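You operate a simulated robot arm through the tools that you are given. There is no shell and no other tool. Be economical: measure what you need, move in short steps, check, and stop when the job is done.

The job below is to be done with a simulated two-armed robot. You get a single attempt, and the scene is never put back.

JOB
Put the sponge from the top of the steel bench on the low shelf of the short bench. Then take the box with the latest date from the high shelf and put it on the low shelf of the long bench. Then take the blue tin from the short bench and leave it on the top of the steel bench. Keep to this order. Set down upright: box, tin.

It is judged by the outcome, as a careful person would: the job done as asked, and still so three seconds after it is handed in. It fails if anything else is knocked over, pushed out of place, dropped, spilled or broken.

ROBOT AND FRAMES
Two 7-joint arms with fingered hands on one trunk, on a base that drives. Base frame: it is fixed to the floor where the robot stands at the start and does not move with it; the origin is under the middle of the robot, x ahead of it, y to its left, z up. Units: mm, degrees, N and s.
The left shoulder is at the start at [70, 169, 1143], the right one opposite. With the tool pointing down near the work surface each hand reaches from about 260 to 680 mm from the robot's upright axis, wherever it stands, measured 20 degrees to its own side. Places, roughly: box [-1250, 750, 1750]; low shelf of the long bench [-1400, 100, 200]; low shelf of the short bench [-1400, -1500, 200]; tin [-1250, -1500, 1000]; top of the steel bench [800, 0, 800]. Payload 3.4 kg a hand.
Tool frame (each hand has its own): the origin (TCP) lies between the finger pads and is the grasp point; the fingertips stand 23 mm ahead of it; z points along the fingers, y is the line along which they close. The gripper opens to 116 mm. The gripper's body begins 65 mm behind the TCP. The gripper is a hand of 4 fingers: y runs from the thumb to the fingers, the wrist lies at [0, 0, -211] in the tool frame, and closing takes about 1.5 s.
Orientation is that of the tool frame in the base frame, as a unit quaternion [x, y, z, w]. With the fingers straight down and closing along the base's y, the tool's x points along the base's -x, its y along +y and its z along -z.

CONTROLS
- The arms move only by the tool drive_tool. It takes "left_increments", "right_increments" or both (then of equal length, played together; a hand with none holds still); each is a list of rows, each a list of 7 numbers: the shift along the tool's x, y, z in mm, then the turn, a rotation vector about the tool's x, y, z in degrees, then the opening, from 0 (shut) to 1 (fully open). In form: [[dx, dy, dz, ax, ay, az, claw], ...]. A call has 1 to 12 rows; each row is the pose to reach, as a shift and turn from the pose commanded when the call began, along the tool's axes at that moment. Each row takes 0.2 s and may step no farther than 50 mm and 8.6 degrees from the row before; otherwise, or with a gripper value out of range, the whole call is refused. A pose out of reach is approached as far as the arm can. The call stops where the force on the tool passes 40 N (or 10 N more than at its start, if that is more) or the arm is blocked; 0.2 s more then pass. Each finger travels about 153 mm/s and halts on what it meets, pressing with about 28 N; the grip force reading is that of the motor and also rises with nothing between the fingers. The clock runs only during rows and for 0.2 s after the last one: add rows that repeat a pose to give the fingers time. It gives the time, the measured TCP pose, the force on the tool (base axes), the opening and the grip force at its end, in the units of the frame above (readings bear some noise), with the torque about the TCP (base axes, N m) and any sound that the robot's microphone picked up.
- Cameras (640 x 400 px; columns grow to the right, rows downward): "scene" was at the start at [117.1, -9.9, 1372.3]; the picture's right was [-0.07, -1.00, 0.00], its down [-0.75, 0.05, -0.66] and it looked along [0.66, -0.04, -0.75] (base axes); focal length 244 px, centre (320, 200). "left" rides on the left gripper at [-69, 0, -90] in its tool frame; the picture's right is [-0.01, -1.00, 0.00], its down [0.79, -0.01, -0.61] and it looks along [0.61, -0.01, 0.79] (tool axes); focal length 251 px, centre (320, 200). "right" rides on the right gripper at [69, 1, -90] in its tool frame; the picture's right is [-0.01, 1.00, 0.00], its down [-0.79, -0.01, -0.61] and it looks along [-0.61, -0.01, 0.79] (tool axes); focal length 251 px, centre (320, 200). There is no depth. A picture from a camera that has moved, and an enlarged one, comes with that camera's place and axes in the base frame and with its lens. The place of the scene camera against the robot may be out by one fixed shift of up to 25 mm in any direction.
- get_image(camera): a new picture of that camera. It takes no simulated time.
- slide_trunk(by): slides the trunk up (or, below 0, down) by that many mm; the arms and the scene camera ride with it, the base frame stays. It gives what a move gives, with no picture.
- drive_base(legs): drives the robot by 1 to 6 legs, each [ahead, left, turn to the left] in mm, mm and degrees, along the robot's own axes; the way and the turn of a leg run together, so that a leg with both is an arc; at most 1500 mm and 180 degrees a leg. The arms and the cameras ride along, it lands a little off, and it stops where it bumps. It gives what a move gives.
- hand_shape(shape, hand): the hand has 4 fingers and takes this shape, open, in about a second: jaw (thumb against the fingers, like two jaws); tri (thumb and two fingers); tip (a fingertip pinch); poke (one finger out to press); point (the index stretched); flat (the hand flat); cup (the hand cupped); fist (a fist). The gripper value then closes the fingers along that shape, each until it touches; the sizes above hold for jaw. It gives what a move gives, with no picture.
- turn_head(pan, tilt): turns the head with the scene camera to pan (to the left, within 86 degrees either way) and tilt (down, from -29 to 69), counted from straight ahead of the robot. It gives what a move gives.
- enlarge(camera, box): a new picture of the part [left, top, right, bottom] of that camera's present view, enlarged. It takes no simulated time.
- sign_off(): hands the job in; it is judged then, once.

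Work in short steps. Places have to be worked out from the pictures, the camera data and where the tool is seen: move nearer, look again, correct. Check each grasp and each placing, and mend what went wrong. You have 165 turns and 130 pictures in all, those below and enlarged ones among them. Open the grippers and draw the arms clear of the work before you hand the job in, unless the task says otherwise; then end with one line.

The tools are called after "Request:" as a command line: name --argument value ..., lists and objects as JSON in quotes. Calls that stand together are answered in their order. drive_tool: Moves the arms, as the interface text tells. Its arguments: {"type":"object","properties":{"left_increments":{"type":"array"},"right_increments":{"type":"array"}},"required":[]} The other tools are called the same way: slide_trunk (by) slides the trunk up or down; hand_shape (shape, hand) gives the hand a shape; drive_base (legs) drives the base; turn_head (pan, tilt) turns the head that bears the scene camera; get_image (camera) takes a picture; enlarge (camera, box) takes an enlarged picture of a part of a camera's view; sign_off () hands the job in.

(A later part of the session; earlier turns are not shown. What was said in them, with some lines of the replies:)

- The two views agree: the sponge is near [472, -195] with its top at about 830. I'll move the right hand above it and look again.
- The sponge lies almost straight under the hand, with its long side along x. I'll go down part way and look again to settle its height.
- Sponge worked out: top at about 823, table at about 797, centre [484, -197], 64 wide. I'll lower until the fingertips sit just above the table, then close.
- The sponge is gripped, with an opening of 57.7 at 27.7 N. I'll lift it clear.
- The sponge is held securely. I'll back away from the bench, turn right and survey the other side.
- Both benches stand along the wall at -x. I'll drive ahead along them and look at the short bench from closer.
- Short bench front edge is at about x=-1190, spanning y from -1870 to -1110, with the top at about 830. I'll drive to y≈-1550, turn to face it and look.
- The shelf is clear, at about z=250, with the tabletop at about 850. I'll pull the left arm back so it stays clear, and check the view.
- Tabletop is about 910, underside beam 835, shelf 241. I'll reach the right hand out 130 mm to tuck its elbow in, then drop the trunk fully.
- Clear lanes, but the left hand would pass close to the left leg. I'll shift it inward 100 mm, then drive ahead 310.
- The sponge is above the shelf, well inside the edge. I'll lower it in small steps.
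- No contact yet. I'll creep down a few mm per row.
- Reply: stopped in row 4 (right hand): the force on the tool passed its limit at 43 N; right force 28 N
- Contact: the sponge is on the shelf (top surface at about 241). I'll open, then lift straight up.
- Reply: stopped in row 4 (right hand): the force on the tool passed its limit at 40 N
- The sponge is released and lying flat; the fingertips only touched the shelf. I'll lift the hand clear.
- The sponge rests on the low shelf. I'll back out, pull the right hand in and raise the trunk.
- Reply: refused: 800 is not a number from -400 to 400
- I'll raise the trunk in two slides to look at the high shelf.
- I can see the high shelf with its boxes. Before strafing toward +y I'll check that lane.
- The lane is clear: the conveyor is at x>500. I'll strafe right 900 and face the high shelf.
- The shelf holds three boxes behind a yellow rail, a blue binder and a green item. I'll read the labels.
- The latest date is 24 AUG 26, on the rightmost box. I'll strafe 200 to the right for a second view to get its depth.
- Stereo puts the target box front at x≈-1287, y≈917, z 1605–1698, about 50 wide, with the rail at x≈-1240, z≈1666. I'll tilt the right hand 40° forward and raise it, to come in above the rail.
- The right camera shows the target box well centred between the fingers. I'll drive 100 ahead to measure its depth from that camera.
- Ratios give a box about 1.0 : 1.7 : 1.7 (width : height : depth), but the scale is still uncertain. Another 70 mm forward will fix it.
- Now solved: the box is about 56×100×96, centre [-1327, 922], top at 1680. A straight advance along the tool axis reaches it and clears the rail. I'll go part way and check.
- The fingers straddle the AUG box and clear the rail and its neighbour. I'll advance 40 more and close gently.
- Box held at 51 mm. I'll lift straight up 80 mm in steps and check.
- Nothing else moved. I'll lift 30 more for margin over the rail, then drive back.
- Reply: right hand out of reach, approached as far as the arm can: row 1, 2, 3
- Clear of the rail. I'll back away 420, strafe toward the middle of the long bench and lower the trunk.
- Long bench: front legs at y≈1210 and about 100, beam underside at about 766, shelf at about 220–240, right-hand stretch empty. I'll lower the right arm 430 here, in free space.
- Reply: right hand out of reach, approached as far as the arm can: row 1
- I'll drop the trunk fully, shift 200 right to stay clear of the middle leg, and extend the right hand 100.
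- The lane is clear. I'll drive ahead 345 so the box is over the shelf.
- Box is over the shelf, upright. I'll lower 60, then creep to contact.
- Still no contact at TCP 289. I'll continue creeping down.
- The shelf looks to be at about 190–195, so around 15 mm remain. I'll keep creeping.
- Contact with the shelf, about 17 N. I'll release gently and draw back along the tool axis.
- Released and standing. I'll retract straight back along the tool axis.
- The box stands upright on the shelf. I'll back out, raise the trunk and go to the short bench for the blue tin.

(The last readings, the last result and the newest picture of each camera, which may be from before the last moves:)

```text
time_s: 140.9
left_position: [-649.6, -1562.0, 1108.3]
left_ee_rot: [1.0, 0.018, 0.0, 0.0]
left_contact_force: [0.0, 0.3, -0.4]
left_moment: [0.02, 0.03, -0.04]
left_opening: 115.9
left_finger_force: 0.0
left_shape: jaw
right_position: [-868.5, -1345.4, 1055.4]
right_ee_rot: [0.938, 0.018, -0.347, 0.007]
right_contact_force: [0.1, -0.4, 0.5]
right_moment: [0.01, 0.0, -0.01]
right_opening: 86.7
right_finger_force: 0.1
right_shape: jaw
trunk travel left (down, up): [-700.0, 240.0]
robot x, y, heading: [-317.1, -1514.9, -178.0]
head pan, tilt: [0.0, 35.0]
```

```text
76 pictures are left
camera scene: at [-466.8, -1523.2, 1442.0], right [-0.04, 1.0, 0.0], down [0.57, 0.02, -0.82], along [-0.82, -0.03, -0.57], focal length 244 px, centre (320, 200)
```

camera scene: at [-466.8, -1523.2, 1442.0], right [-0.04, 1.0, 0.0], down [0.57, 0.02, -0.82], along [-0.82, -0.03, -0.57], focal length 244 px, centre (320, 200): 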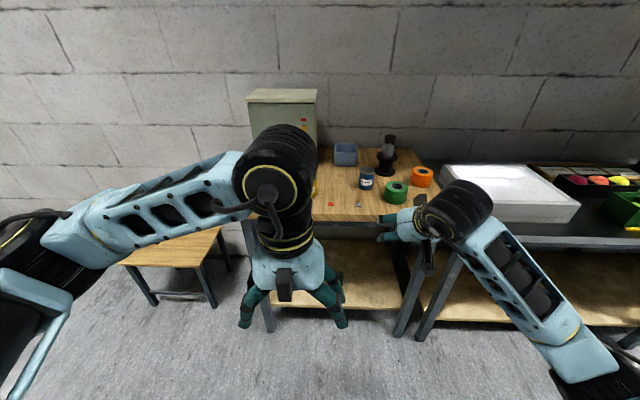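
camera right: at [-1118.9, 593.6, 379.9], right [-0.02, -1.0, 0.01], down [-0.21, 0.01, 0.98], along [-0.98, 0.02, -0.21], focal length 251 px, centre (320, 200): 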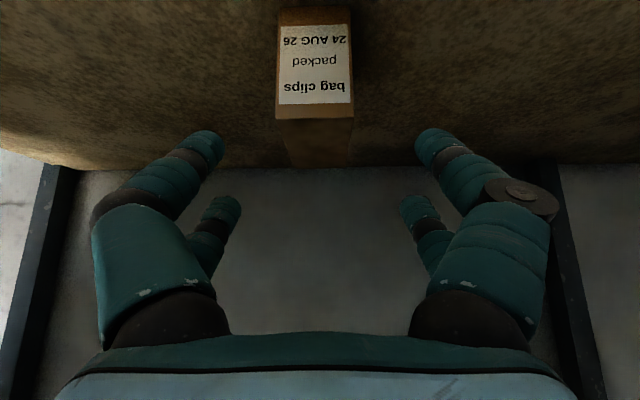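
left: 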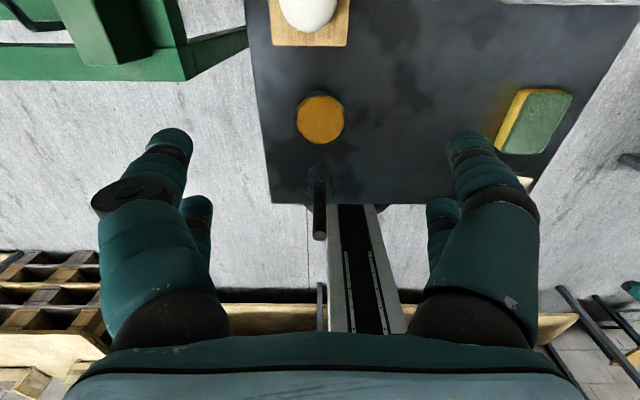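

I'll zoom in on the bench top to identify the blue tin and its surroundings.

Request:
enlarge --camera "scene" --box '[300, 120, 460, 240]'

```text
3.33 times, centred on (380, 180) of scene
camera zoom: at [-466.8, -1523.2, 1442.0], right [-0.04, 1.0, 0.0], down [0.57, 0.02, -0.82], along [-0.82, -0.03, -0.57], focal length 812 px, centre (120, 267)
```

zoom: 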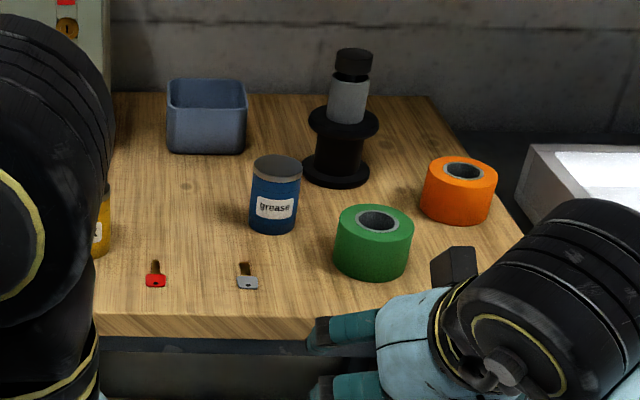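

The blue "grease" tin is at about [-1340, -1363], about 63 in diameter and 80 tall, with green tape at its front right. I'll come straight down with a 30° yaw, to avoid the tape. First I'll set the hand vertical.

Request:
drive_tool --right_increments '[[0, 0, -20, 0, 8.1, 0, 0.95], [0, 0, -40, 0, 16.2, 0, 0.95], [0, 0, -60, 0, 24.3, 0, 0.95], [0, 0, -60, 0, 32.4, 0, 0.95], [0, 0, -60, 0, 40.6, 0, 0.95], [0, 0, -60, 0, 40.6, 0, 0.95]]'

Request:
drive_tool --right_increments '[[0, 0, 0, 0, 0, -8, 0.95], [0, 0, 0, 0, 0, -16, 0.95], [0, 0, 0, 0, 0, -24, 0.95], [0, 0, 0, 0, 0, -32, 0.95], [0, 0, 0, 0, 0, -32, 0.95]]'

Request:
get_image --camera "scene"

```text
time_s: 142.3
left_position: [-649.3, -1560.8, 1107.7]
left_ee_rot: [1.0, 0.018, 0.0, 0.0]
left_contact_force: [0.4, -0.4, -0.3]
left_moment: [0.0, 0.01, -0.01]
left_opening: 115.9
left_finger_force: 0.1
left_shape: jaw
right_position: [-828.9, -1344.4, 1102.8]
right_ee_rot: [1.0, 0.018, 0.001, 0.001]
right_contact_force: [-0.1, -0.5, 0.2]
right_moment: [0.01, 0.02, -0.01]
right_opening: 110.0
right_finger_force: 0.0
right_shape: jaw
trunk travel left (down, up): [-700.0, 240.0]
robot x, y, heading: [-316.7, -1513.0, -178.0]
head pan, tilt: [0.0, 35.0]
```

```text
time_s: 143.6
left_position: [-651.0, -1561.4, 1108.6]
left_ee_rot: [1.0, 0.017, 0.0, 0.0]
left_contact_force: [0.0, -0.4, 0.2]
left_moment: [0.0, -0.02, 0.03]
left_opening: 115.9
left_finger_force: 0.1
left_shape: jaw
right_position: [-828.5, -1341.8, 1102.6]
right_ee_rot: [0.956, 0.294, 0.001, 0.001]
right_contact_force: [0.4, -0.1, 0.2]
right_moment: [-0.01, -0.01, 0.0]
right_opening: 110.3
right_finger_force: 0.0
right_shape: jaw
trunk travel left (down, up): [-700.0, 240.0]
robot x, y, heading: [-313.7, -1514.2, -178.2]
head pan, tilt: [0.0, 35.0]
```

```text
74 pictures are left
camera scene: at [-466.8, -1523.0, 1442.0], right [-0.04, 1.0, 0.0], down [0.57, 0.02, -0.82], along [-0.82, -0.03, -0.57], focal length 244 px, centre (320, 200)
```

scene: 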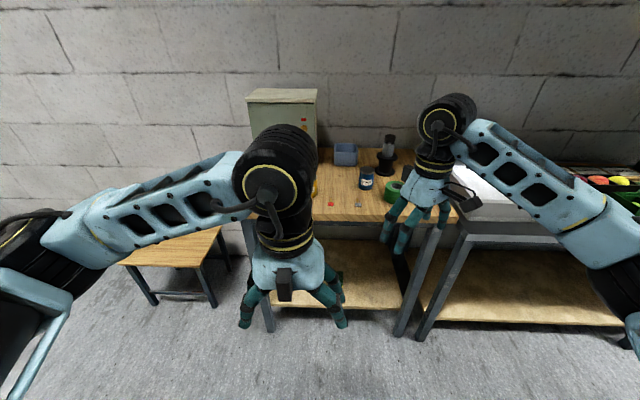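

The hand is vertical with 34° yaw. I'll drive in 420 and look with the hand camera.

Request:
drive_base --legs '[[420, 10, 0]]'

Request:
get_image --camera "right"

Request:
get_image --camera "scene"

```text
time_s: 146.1
left_position: [-1063.2, -1584.9, 1108.6]
left_ee_rot: [1.0, 0.016, -0.002, 0.0]
left_contact_force: [-0.1, 0.1, 0.1]
left_moment: [0.02, -0.02, 0.0]
left_opening: 115.8
left_finger_force: 0.1
left_shape: jaw
right_position: [-1241.6, -1364.6, 1101.8]
right_ee_rot: [0.957, 0.291, 0.001, 0.0]
right_contact_force: [-0.2, -0.5, -0.1]
right_moment: [0.03, 0.01, 0.02]
right_opening: 110.1
right_finger_force: 0.0
right_shape: jaw
trunk travel left (down, up): [-700.0, 240.0]
robot x, y, heading: [-729.7, -1544.0, -177.8]
head pan, tilt: [0.0, 35.0]
```

```text
73 pictures are left
camera right: at [-1183.5, -1329.8, 1191.9], right [0.55, -0.84, 0.0], down [-0.66, -0.44, 0.61], along [-0.51, -0.33, -0.79], focal length 251 px, centre (320, 200)
```

right: 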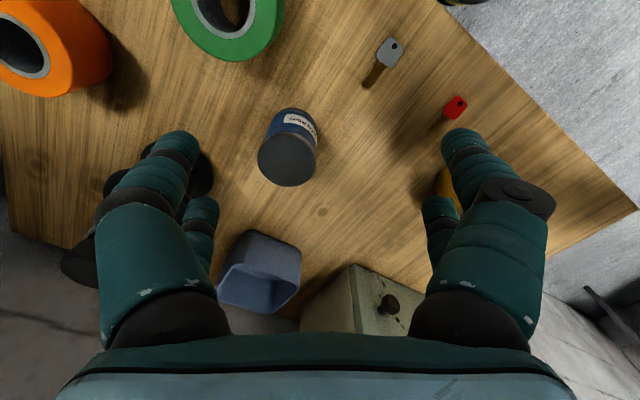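

```text
72 pictures are left
camera scene: at [-879.5, -1547.1, 1442.1], right [-0.03, 1.0, 0.0], down [0.57, 0.02, -0.82], along [-0.82, -0.03, -0.57], focal length 244 px, centre (320, 200)
```

scene: 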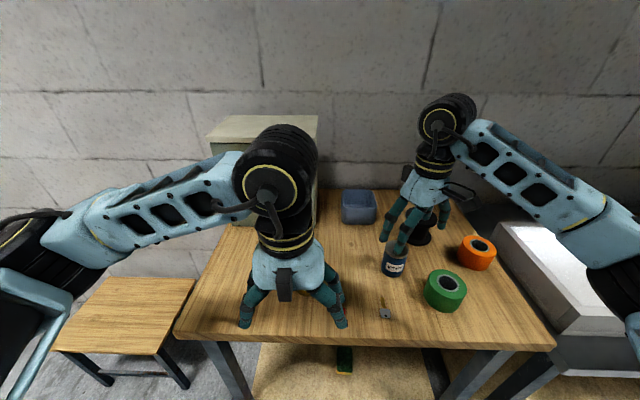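

Tin lies ahead of the hand; its height is uncertain between views. I'll move 50 toward it and down 50, then re-measure.

Request:
drive_tool --right_increments '[[-21, -14, 25, 0, 0, 0, 0.95], [-41.5, -28, 50, 0, 0, 0, 0.95], [-41.5, -28, 50, 0, 0, 0, 0.95]]'

Request:
get_image --camera "right"

```text
time_s: 146.9
left_position: [-1062.5, -1585.2, 1107.9]
left_ee_rot: [1.0, 0.016, 0.0, 0.0]
left_contact_force: [-0.5, 1.0, -0.6]
left_moment: [0.01, 0.0, -0.01]
left_opening: 115.9
left_finger_force: 0.1
left_shape: jaw
right_position: [-1293.3, -1364.2, 1052.1]
right_ee_rot: [0.957, 0.29, 0.0, 0.0]
right_contact_force: [-0.5, 0.3, -0.4]
right_moment: [-0.01, -0.01, 0.01]
right_opening: 110.3
right_finger_force: 0.0
right_shape: jaw
trunk travel left (down, up): [-700.0, 240.0]
robot x, y, heading: [-731.8, -1538.1, -178.2]
head pan, tilt: [0.0, 35.0]
```

```text
71 pictures are left
camera right: at [-1235.4, -1327.6, 1142.2], right [0.55, -0.84, 0.0], down [-0.66, -0.44, 0.61], along [-0.51, -0.33, -0.79], focal length 251 px, centre (320, 200)
```

right: 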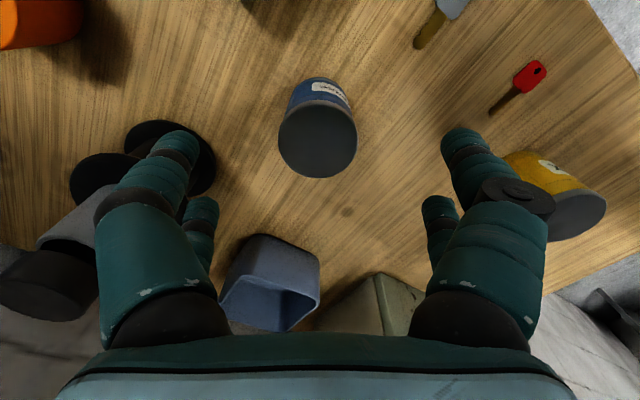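

Tin solved: centre [-1300, -1367], top at about 970, diameter about 57. I'll centre over it and go down most of the way.

Request:
drive_tool --right_increments '[[-7.5, -1.4, 10, 0, 0, 0, 0.9], [-7.5, -1.4, 45, 0, 0, 0, 0.9], [-7.5, -1.4, 75, 0, 0, 0, 0.9], [-7.5, -1.4, 75, 0, 0, 0, 0.9]]'

Request:
get_image --camera "right"

Request:
enlarge --camera "scene" --box '[320, 150, 520, 340]'

```text
time_s: 147.9
left_position: [-1063.9, -1585.5, 1107.3]
left_ee_rot: [1.0, 0.016, 0.0, 0.0]
left_contact_force: [0.5, 0.5, -0.3]
left_moment: [-0.03, 0.02, 0.01]
left_opening: 115.9
left_finger_force: 0.0
left_shape: jaw
right_position: [-1300.9, -1369.1, 978.2]
right_ee_rot: [0.957, 0.29, 0.001, 0.0]
right_contact_force: [-0.1, 0.0, -0.3]
right_moment: [-0.03, -0.01, 0.01]
right_opening: 104.6
right_finger_force: 0.0
right_shape: jaw
trunk travel left (down, up): [-700.0, 240.0]
robot x, y, heading: [-734.4, -1539.1, -178.1]
head pan, tilt: [0.0, 35.0]
```

```text
70 pictures are left
camera right: at [-1244.0, -1331.5, 1067.4], right [0.55, -0.84, 0.0], down [-0.66, -0.44, 0.61], along [-0.51, -0.33, -0.79], focal length 251 px, centre (320, 200)
```

right: 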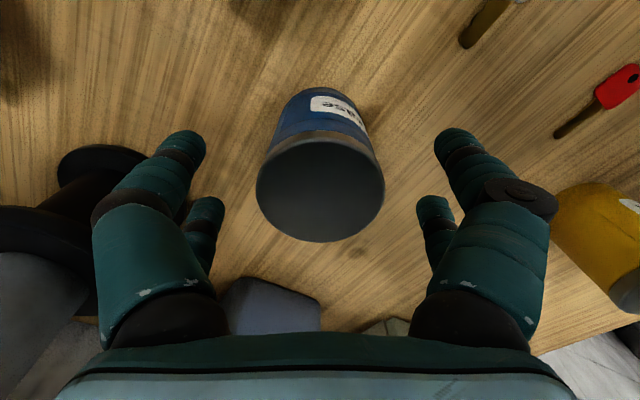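

```text
2.11 times, centred on (420, 245) of scene
camera zoom: at [-880.2, -1547.4, 1442.0], right [-0.03, 1.0, 0.0], down [0.57, 0.02, -0.82], along [-0.82, -0.03, -0.57], focal length 513 px, centre (110, 105)
```

zoom: 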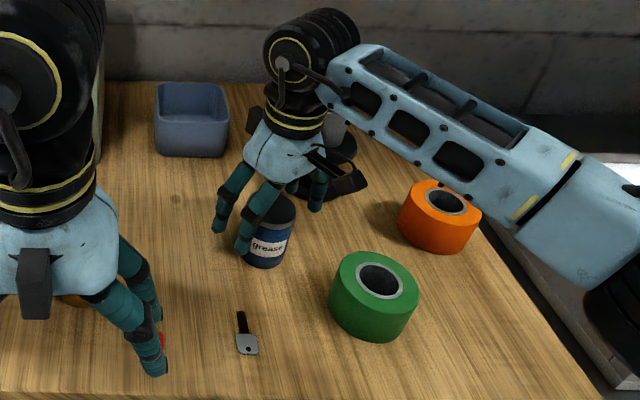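

Well centred, with clearance on all sides. I'll go down 35 and close.

Request:
drive_tool --right_increments '[[0, 0, 18, 0, 0, 0, 0.9], [0, 0, 36, 0, 0, 0, 0.9], [0, 0, 36, 0, 0, 0, 0.75], [0, 0, 36, 0, 0, 0, 0.6], [0, 0, 36, 0, 0, 0, 0.45], [0, 0, 36, 0, 0, 0, 0.35], [0, 0, 36, 0, 0, 0, 0.25], [0, 0, 36, 0, 0, 0, 0.25], [0, 0, 36, 0, 0, 0, 0.25]]'

Request:
get_image --camera "right"

```text
time_s: 149.9
left_position: [-1063.5, -1585.1, 1107.8]
left_ee_rot: [1.0, 0.015, -0.001, 0.0]
left_contact_force: [-0.4, -0.3, 0.6]
left_moment: [0.02, -0.01, 0.01]
left_opening: 116.1
left_finger_force: 0.0
left_shape: jaw
right_position: [-1299.6, -1367.0, 941.8]
right_ee_rot: [0.957, 0.291, 0.0, 0.0]
right_contact_force: [0.6, 0.3, 0.7]
right_moment: [0.01, 0.0, -0.02]
right_opening: 37.4
right_finger_force: 27.8
right_shape: jaw
trunk travel left (down, up): [-700.0, 240.0]
robot x, y, heading: [-728.8, -1540.1, -178.0]
head pan, tilt: [0.0, 35.0]
```

```text
68 pictures are left
camera right: at [-1242.9, -1331.0, 1031.9], right [0.55, -0.84, 0.0], down [-0.66, -0.44, 0.61], along [-0.51, -0.33, -0.79], focal length 251 px, centre (320, 200)
```

right: 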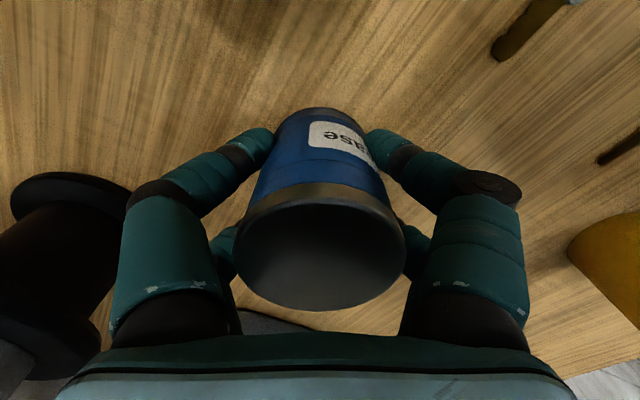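

Four-point grip on the round tin: a 37 mm chord at 28 N. I'll lift slowly.

Request:
drive_tool --right_increments '[[0, 0, -10, 0, 0, 0, 0.2], [0, 0, -35, 0, 0, 0, 0.2], [0, 0, -70, 0, 0, 0, 0.2], [0, 0, -110, 0, 0, 0, 0.2], [0, 0, -160, 0, 0, 0, 0.2], [0, 0, -160, 0, 0, 0, 0.2]]'

Request:
get_image --camera "right"

Request:
get_image --camera "scene"

```text
time_s: 151.3
left_position: [-1064.7, -1586.1, 1107.7]
left_ee_rot: [1.0, 0.015, 0.0, 0.0]
left_contact_force: [-0.7, -0.1, -0.1]
left_moment: [-0.06, -0.02, 0.02]
left_opening: 115.8
left_finger_force: 0.0
left_shape: jaw
right_position: [-1297.7, -1370.1, 1101.8]
right_ee_rot: [0.957, 0.292, 0.001, 0.001]
right_contact_force: [-0.4, 0.5, -1.4]
right_moment: [0.02, 0.02, -0.01]
right_opening: 37.1
right_finger_force: 27.7
right_shape: jaw
trunk travel left (down, up): [-700.0, 240.0]
robot x, y, heading: [-731.4, -1534.0, -177.7]
head pan, tilt: [0.0, 35.0]
```

```text
67 pictures are left
camera right: at [-1241.2, -1335.0, 1191.5], right [0.55, -0.84, 0.0], down [-0.66, -0.44, 0.61], along [-0.51, -0.33, -0.79], focal length 251 px, centre (320, 200)
```

right: 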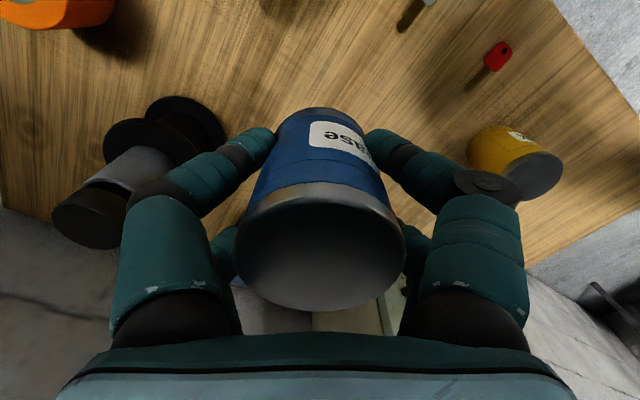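

```text
66 pictures are left
camera scene: at [-881.0, -1546.6, 1441.9], right [-0.03, 1.0, 0.0], down [0.57, 0.02, -0.82], along [-0.82, -0.03, -0.57], focal length 244 px, centre (320, 200)
```

scene: 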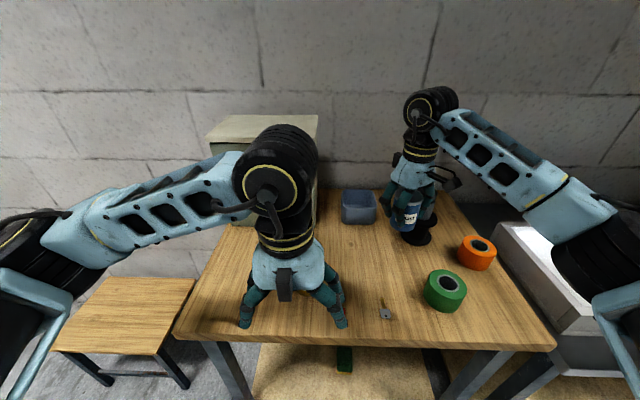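

The tin is lifted, nothing else moved, and the sponge is still on the shelf below. I'll back out, strafe to the aisle and turn to the steel bench.

Request:
drive_base --legs '[[-330, 0, 0], [0, -1450, 0]]'

Request:
drive_base --legs '[[0, 0, 90], [0, 0, 88]]'

Request:
turn_head --pan 0 --tilt 40

Request:
get_image --camera "scene"

```text
time_s: 160.3
left_position: [-774.1, -131.9, 1107.4]
left_ee_rot: [1.0, 0.016, 0.0, 0.0]
left_contact_force: [-0.2, -0.3, -0.1]
left_moment: [0.0, 0.0, 0.01]
left_opening: 116.0
left_finger_force: 0.2
left_shape: jaw
right_position: [-1008.4, 81.6, 1101.2]
right_ee_rot: [0.956, 0.292, 0.001, 0.0]
right_contact_force: [0.0, 0.2, -1.0]
right_moment: [0.02, 0.01, 0.01]
right_opening: 37.3
right_finger_force: 28.7
right_shape: jaw
trunk travel left (down, up): [-700.0, 240.0]
robot x, y, heading: [-441.5, -83.4, -177.8]
head pan, tilt: [0.0, 35.0]
```

```text
time_s: 168.3
left_position: [-108.1, -39.5, 1108.1]
left_ee_rot: [-0.012, 1.0, 0.0, 0.0]
left_contact_force: [0.7, 0.5, -0.1]
left_moment: [0.01, 0.0, 0.0]
left_opening: 115.8
left_finger_force: 0.1
left_shape: jaw
right_position: [124.7, -255.4, 1101.4]
right_ee_rot: [-0.287, 0.958, 0.001, -0.001]
right_contact_force: [-0.4, 0.2, -1.6]
right_moment: [-0.02, -0.01, -0.04]
right_opening: 36.4
right_finger_force: 27.7
right_shape: jaw
trunk travel left (down, up): [-700.0, 240.0]
robot x, y, heading: [-443.8, -82.5, 1.3]
head pan, tilt: [0.0, 35.0]
```

```text
time_s: 169.0
left_position: [-108.9, -39.1, 1108.9]
left_ee_rot: [-0.011, 1.0, 0.0, 0.0]
left_contact_force: [0.6, 0.5, -1.2]
left_moment: [-0.04, 0.01, -0.01]
left_opening: 115.9
left_finger_force: 0.0
left_shape: jaw
right_position: [124.0, -256.7, 1100.7]
right_ee_rot: [-0.286, 0.958, 0.001, -0.001]
right_contact_force: [-0.5, -0.3, -0.6]
right_moment: [0.0, -0.01, -0.01]
right_opening: 36.3
right_finger_force: 28.0
right_shape: jaw
trunk travel left (down, up): [-700.0, 240.0]
robot x, y, heading: [-438.7, -87.5, 1.3]
head pan, tilt: [0.0, 40.0]
```

```text
65 pictures are left
camera scene: at [-318.0, -85.2, 1434.4], right [0.02, -1.0, 0.0], down [-0.64, -0.02, -0.77], along [0.77, 0.02, -0.64], focal length 244 px, centre (320, 200)
```

scene: 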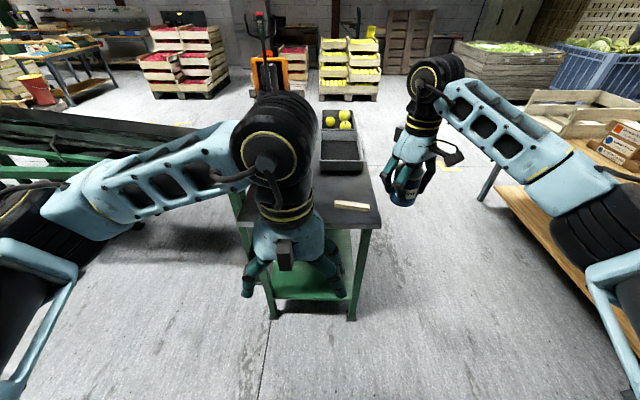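

The steel bench is ahead, with the sponge's old spot free. I'll drive so that the tin comes over about [485, -180].

Request:
drive_base --legs '[[0, 68, -1.3], [360, 0, 0]]'

Request:
get_image --camera "scene"

Request:
get_image --camera "right"

```text
time_s: 171.8
left_position: [243.2, 17.8, 1108.1]
left_ee_rot: [0.004, 1.0, 0.0, 0.0]
left_contact_force: [-0.6, -0.7, 0.1]
left_moment: [0.0, 0.02, -0.02]
left_opening: 115.9
left_finger_force: 0.1
left_shape: jaw
right_position: [469.5, -204.3, 1102.0]
right_ee_rot: [-0.272, 0.962, 0.0, 0.001]
right_contact_force: [0.5, 0.1, -2.0]
right_moment: [0.02, -0.01, -0.03]
right_opening: 36.6
right_finger_force: 28.4
right_shape: jaw
trunk travel left (down, up): [-700.0, 240.0]
robot x, y, heading: [-86.9, -20.8, -0.3]
head pan, tilt: [0.0, 40.0]
```

```text
64 pictures are left
camera scene: at [32.6, -20.9, 1434.5], right [-0.01, -1.0, 0.0], down [-0.64, 0.0, -0.77], along [0.77, 0.0, -0.64], focal length 244 px, centre (320, 200)
```

scene: 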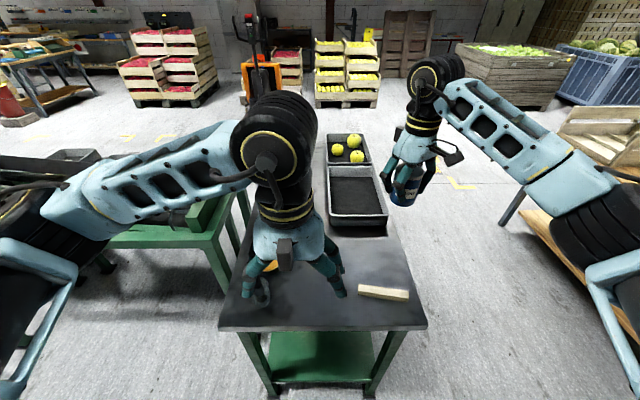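

```text
63 pictures are left
camera right: at [410.8, -241.8, 1191.7], right [-0.52, 0.86, 0.0], down [0.68, 0.41, 0.61], along [0.52, 0.31, -0.79], focal length 251 px, centre (320, 200)
```

right: 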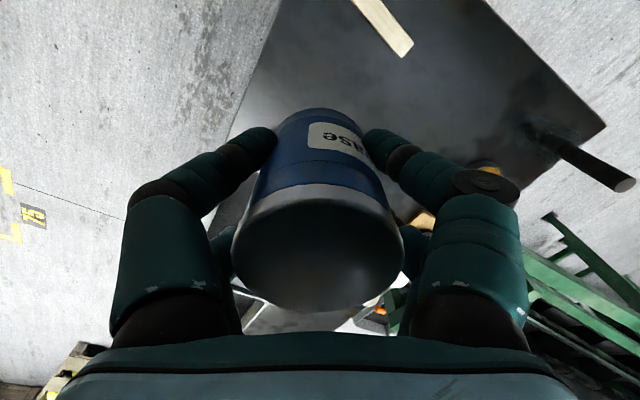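

I'll shift to [485, -140] over a clear patch and lower to about 905, then check.

Request:
drive_tool --right_increments '[[-23, 23, 0, 0, 0, 0, 0.2], [-46, 46.6, 0, 0, 0, 0, 0.2], [-46, 46.6, 45, 0, 0, 0, 0.2], [-46, 46.6, 90, 0, 0, 0, 0.2], [-46, 46.6, 135, 0, 0, 0, 0.2], [-46, 46.6, 175, 0, 0, 0, 0.2], [-46, 46.6, 198, 0, 0, 0, 0.2], [-46, 46.6, 198, 0, 0, 0, 0.2]]'

Request:
get_image --camera "scene"

Request:
get_image --camera "right"

```text
time_s: 173.7
left_position: [243.5, 19.3, 1107.2]
left_ee_rot: [0.003, 1.0, 0.0, 0.0]
left_contact_force: [0.3, 0.2, 0.8]
left_moment: [0.01, 0.0, 0.0]
left_opening: 116.0
left_finger_force: 0.1
left_shape: jaw
right_position: [487.0, -139.9, 904.4]
right_ee_rot: [-0.272, 0.962, 0.001, 0.0]
right_contact_force: [0.4, 0.1, -1.7]
right_moment: [-0.03, -0.01, 0.03]
right_opening: 36.0
right_finger_force: 28.1
right_shape: jaw
trunk travel left (down, up): [-700.0, 240.0]
robot x, y, heading: [-87.2, -15.1, -0.4]
head pan, tilt: [0.0, 40.0]
```

```text
62 pictures are left
camera scene: at [33.3, -21.1, 1434.4], right [-0.01, -1.0, 0.0], down [-0.64, 0.0, -0.77], along [0.77, 0.0, -0.64], focal length 244 px, centre (320, 200)
```

scene: 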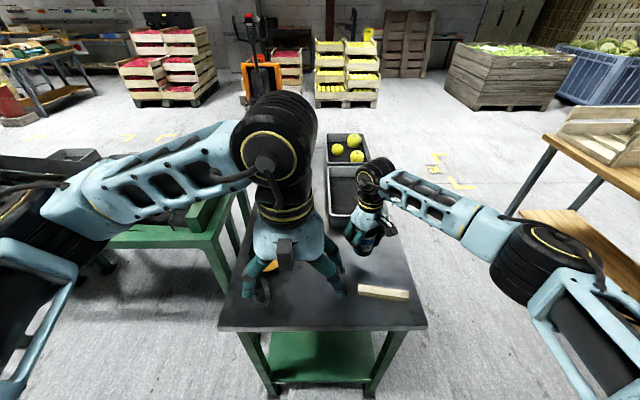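

```text
61 pictures are left
camera right: at [427.8, -177.5, 993.1], right [-0.52, 0.86, 0.0], down [0.68, 0.41, 0.61], along [0.52, 0.31, -0.79], focal length 251 px, centre (320, 200)
```

right: 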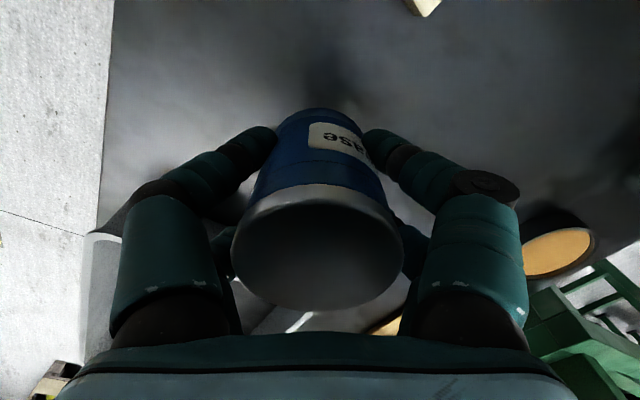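

The spot below is clear: bin at x≥630, bowl and board well to the left. I'll lower 40 more, then creep to contact.

Request:
drive_tool --right_increments '[[0, 0, 20, 0, 0, 0, 0.2], [0, 0, 36, 0, 0, 0, 0.2], [0, 0, 40, 0, 0, 0, 0.2], [0, 0, 43, 0, 0, 0, 0.2], [0, 0, 46, 0, 0, 0, 0.2], [0, 0, 49, 0, 0, 0, 0.2], [0, 0, 51, 0, 0, 0, 0.2], [0, 0, 53, 0, 0, 0, 0.2], [0, 0, 55, 0, 0, 0, 0.2], [0, 0, 57, 0, 0, 0, 0.2], [0, 0, 59, 0, 0, 0, 0.2], [0, 0, 61, 0, 0, 0, 0.2]]'

Request:
get_image --camera "right"

```text
time_s: 176.2
left_position: [243.3, 18.9, 1107.6]
left_ee_rot: [0.003, 1.0, 0.0, 0.0]
left_contact_force: [0.0, -0.3, 0.7]
left_moment: [-0.01, 0.01, 0.0]
left_opening: 115.8
left_finger_force: 0.0
left_shape: jaw
right_position: [484.9, -140.6, 843.1]
right_ee_rot: [-0.272, 0.962, 0.001, 0.001]
right_contact_force: [0.1, -0.4, -1.4]
right_moment: [0.0, 0.02, 0.0]
right_opening: 35.8
right_finger_force: 27.8
right_shape: jaw
trunk travel left (down, up): [-700.0, 240.0]
robot x, y, heading: [-93.8, -14.7, -0.8]
head pan, tilt: [0.0, 40.0]
```

```text
60 pictures are left
camera right: at [426.5, -178.2, 931.9], right [-0.52, 0.86, 0.0], down [0.68, 0.41, 0.61], along [0.52, 0.31, -0.79], focal length 251 px, centre (320, 200)
```

right: 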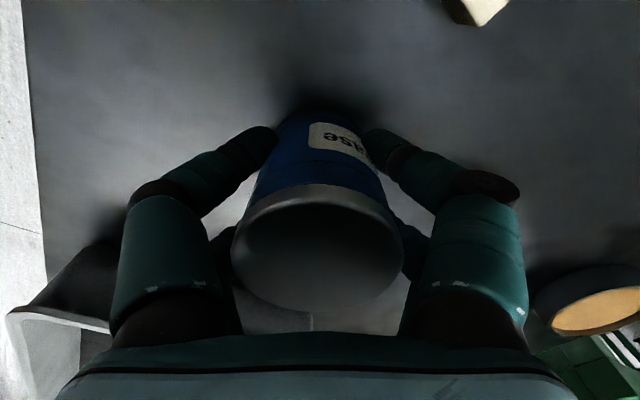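

No contact yet, and still clear of the bin. I'll keep creeping.

Request:
drive_tool --right_increments '[[0, 0, 2, 0, 0, 0, 0.2], [0, 0, 4, 0, 0, 0, 0.2], [0, 0, 6, 0, 0, 0, 0.2], [0, 0, 8, 0, 0, 0, 0.2], [0, 0, 9.5, 0, 0, 0, 0.2], [0, 0, 11, 0, 0, 0, 0.2], [0, 0, 12.5, 0, 0, 0, 0.2], [0, 0, 14, 0, 0, 0, 0.2]]'

Request:
get_image --camera "right"

```text
time_s: 177.4
left_position: [240.1, 18.9, 1108.2]
left_ee_rot: [0.004, 1.0, -0.001, 0.001]
left_contact_force: [0.1, -0.4, -0.5]
left_moment: [-0.02, -0.02, 0.0]
left_opening: 116.0
left_finger_force: 0.0
left_shape: jaw
right_position: [485.7, -139.2, 841.4]
right_ee_rot: [-0.272, 0.962, 0.001, 0.005]
right_contact_force: [-6.0, -0.1, 21.4]
right_moment: [-0.17, 0.17, 0.01]
right_opening: 37.1
right_finger_force: 28.2
right_shape: jaw
trunk travel left (down, up): [-700.0, 240.0]
robot x, y, heading: [-87.7, -17.5, -0.1]
head pan, tilt: [0.0, 40.0]
stopped in row 5 (right hand): the force on the tool passed its limit at 42 N (the readings are from after the stop); the commanded pose is now the measured one
```

```text
59 pictures are left
camera right: at [425.6, -177.6, 930.0], right [-0.52, 0.86, 0.0], down [0.67, 0.41, 0.62], along [0.53, 0.32, -0.79], focal length 251 px, centre (320, 200)
```

right: 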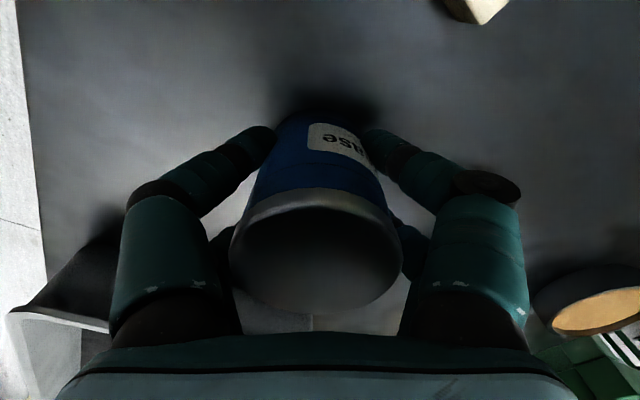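

The tin is standing on the bench. I'll open gradually.

Request:
drive_tool --right_increments '[[0, 0, -1, 0, 0, 0, 0.28], [0, 0, -1, 0, 0, 0, 0.4], [0, 0, -1, 0, 0, 0, 0.55], [0, 0, -1, 0, 0, 0, 0.7], [0, 0, -1, 0, 0, 0, 0.9], [0, 0, -1, 0, 0, 0, 0.9]]'

Request:
get_image --camera "right"

```text
time_s: 178.8
left_position: [244.4, 19.4, 1107.3]
left_ee_rot: [0.003, 1.0, 0.0, 0.0]
left_contact_force: [0.5, 0.0, -0.3]
left_moment: [-0.01, -0.03, 0.0]
left_opening: 115.8
left_finger_force: 0.1
left_shape: jaw
right_position: [487.9, -139.8, 838.8]
right_ee_rot: [-0.272, 0.962, 0.0, 0.003]
right_contact_force: [0.0, -0.7, -1.0]
right_moment: [-0.01, 0.0, 0.03]
right_opening: 104.1
right_finger_force: 0.1
right_shape: jaw
trunk travel left (down, up): [-700.0, 240.0]
robot x, y, heading: [-90.2, -14.9, -0.2]
head pan, tilt: [0.0, 40.0]
```

```text
58 pictures are left
camera right: at [428.9, -177.7, 927.8], right [-0.52, 0.86, 0.0], down [0.68, 0.41, 0.61], along [0.52, 0.32, -0.79], focal length 251 px, centre (320, 200)
```

right: 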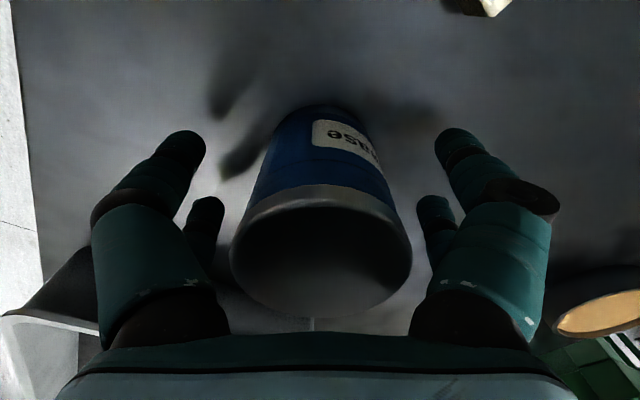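

Fully open and the tin stands free. I'll lift the hand straight up, then back the robot off.

Request:
drive_tool --right_increments '[[0, 0, -20, 0, 0, 0, 0.9], [0, 0, -55, 0, 0, 0, 0.9], [0, 0, -100, 0, 0, 0, 0.9], [0, 0, -145, 0, 0, 0, 0.9], [0, 0, -190, 0, 0, 0, 0.9], [0, 0, -235, 0, 0, 0, 0.9], [0, 0, -235, 0, 0, 0, 0.9]]'

Request:
drive_base --legs '[[-350, 0, 0]]'

Request:
get_image --camera "scene"

Request:
enlarge --camera "scene" --box '[220, 100, 420, 280]'

```text
time_s: 180.4
left_position: [243.9, 19.5, 1107.7]
left_ee_rot: [0.003, 1.0, 0.0, 0.0]
left_contact_force: [0.3, 0.3, 0.3]
left_moment: [0.01, -0.05, 0.01]
left_opening: 115.8
left_finger_force: 0.0
left_shape: jaw
right_position: [484.0, -141.6, 1074.4]
right_ee_rot: [-0.272, 0.962, 0.001, 0.003]
right_contact_force: [1.3, 0.3, 0.0]
right_moment: [0.0, 0.01, -0.04]
right_opening: 104.3
right_finger_force: 0.1
right_shape: jaw
trunk travel left (down, up): [-700.0, 240.0]
robot x, y, heading: [-93.7, -15.4, -0.5]
head pan, tilt: [0.0, 40.0]
```

```text
time_s: 182.7
left_position: [-110.4, 21.8, 1107.6]
left_ee_rot: [0.002, 1.0, 0.001, 0.0]
left_contact_force: [0.4, 0.7, 0.6]
left_moment: [-0.04, 0.01, 0.03]
left_opening: 115.8
left_finger_force: 0.1
left_shape: jaw
right_position: [128.7, -139.4, 1072.7]
right_ee_rot: [-0.274, 0.962, 0.001, 0.002]
right_contact_force: [0.7, -1.3, 0.0]
right_moment: [-0.01, 0.0, 0.01]
right_opening: 104.3
right_finger_force: 0.1
right_shape: jaw
trunk travel left (down, up): [-700.0, 240.0]
robot x, y, heading: [-447.6, -16.4, -0.3]
head pan, tilt: [0.0, 40.0]
```

```text
57 pictures are left
camera scene: at [-321.0, -19.0, 1434.3], right [0.0, -1.0, 0.0], down [-0.64, 0.0, -0.77], along [0.77, 0.0, -0.64], focal length 244 px, centre (320, 200)
```

scene: 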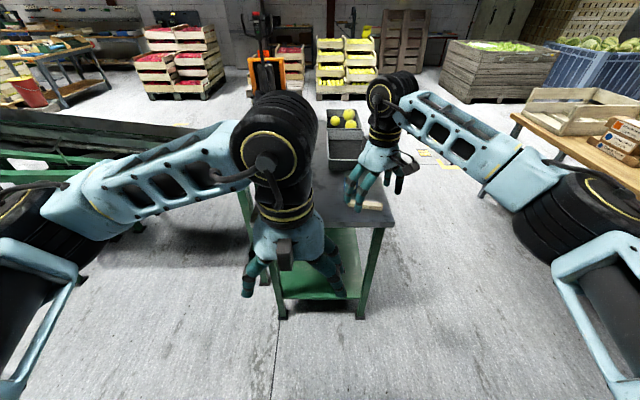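

```text
2.22 times, centred on (320, 190) of scene
camera zoom: at [-321.0, -19.0, 1434.3], right [0.0, -1.0, 0.0], down [-0.64, 0.0, -0.77], along [0.77, 0.0, -0.64], focal length 541 px, centre (320, 222)
```

zoom: 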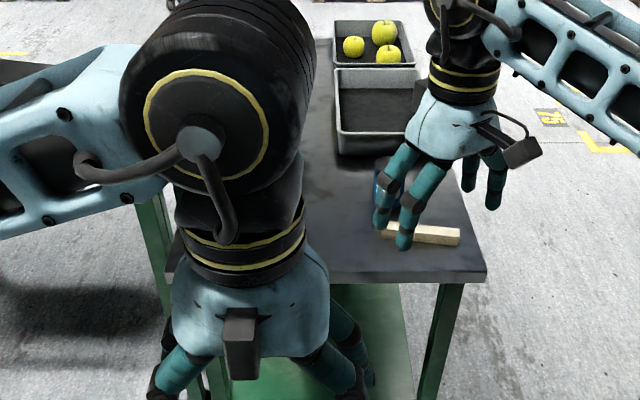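

The tin is partly hidden by the hand, so I'll strafe left for one clear check.

Request:
drive_base --legs '[[0, -250, 0]]'

Request:
enlarge --camera "scene" --box '[160, 80, 400, 280]'

```text
time_s: 184.5
left_position: [-111.4, -229.9, 1109.0]
left_ee_rot: [0.003, 1.0, 0.0, 0.0]
left_contact_force: [0.5, 0.0, 0.4]
left_moment: [-0.02, 0.01, -0.02]
left_opening: 115.9
left_finger_force: 0.0
left_shape: jaw
right_position: [129.1, -390.2, 1075.2]
right_ee_rot: [-0.274, 0.962, 0.0, 0.003]
right_contact_force: [-0.1, -0.5, -0.7]
right_moment: [0.01, -0.07, -0.02]
right_opening: 104.3
right_finger_force: 0.0
right_shape: jaw
trunk travel left (down, up): [-700.0, 240.0]
robot x, y, heading: [-447.7, -265.0, -0.2]
head pan, tilt: [0.0, 40.0]
```

```text
2.00 times, centred on (280, 180) of scene
camera zoom: at [-322.6, -270.9, 1434.5], right [0.0, -1.0, 0.0], down [-0.64, 0.0, -0.77], along [0.77, 0.0, -0.64], focal length 487 px, centre (400, 240)
```

zoom: 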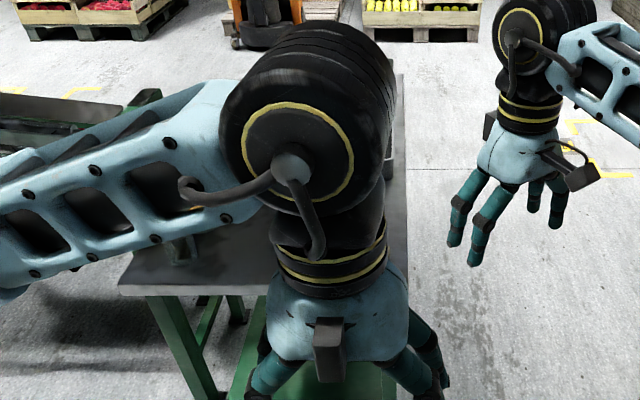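

That view is blocked by the left arm. I'll strafe the other way.

Request:
drive_base --legs '[[0, 500, 0]]'

Request:
enlarge --camera "scene" --box '[300, 80, 540, 280]'

```text
time_s: 187.5
left_position: [-110.9, 273.1, 1107.4]
left_ee_rot: [0.001, 1.0, 0.0, 0.0]
left_contact_force: [0.9, -0.2, 0.0]
left_moment: [0.0, -0.02, 0.01]
left_opening: 116.1
left_finger_force: 0.1
left_shape: jaw
right_position: [128.6, 115.3, 1074.4]
right_ee_rot: [-0.276, 0.961, 0.0, 0.003]
right_contact_force: [-0.2, -0.3, 0.0]
right_moment: [0.01, -0.01, 0.0]
right_opening: 104.4
right_finger_force: 0.2
right_shape: jaw
trunk travel left (down, up): [-700.0, 240.0]
robot x, y, heading: [-452.6, 236.4, 0.1]
head pan, tilt: [0.0, 40.0]
```

```text
2.00 times, centred on (420, 180) of scene
camera zoom: at [-322.0, 232.0, 1434.4], right [0.0, -1.0, 0.0], down [-0.64, 0.0, -0.77], along [0.77, 0.0, -0.64], focal length 487 px, centre (120, 240)
```

zoom: 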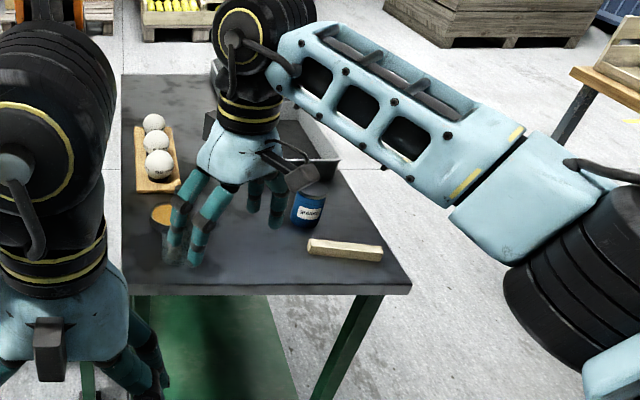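

The tin stands upright on the steel bench and everything else there is in place. Both hands are empty, open and clear, so I'm handing in.

Request:
sign_off

```text
The job is handed in.
```

The job is done in the order asked and handed in: the sponge is on the short bench's low shelf, the 24 AUG 26 box stands upright on the long bench's low shelf, and the blue tin stands upright on the steel bench.
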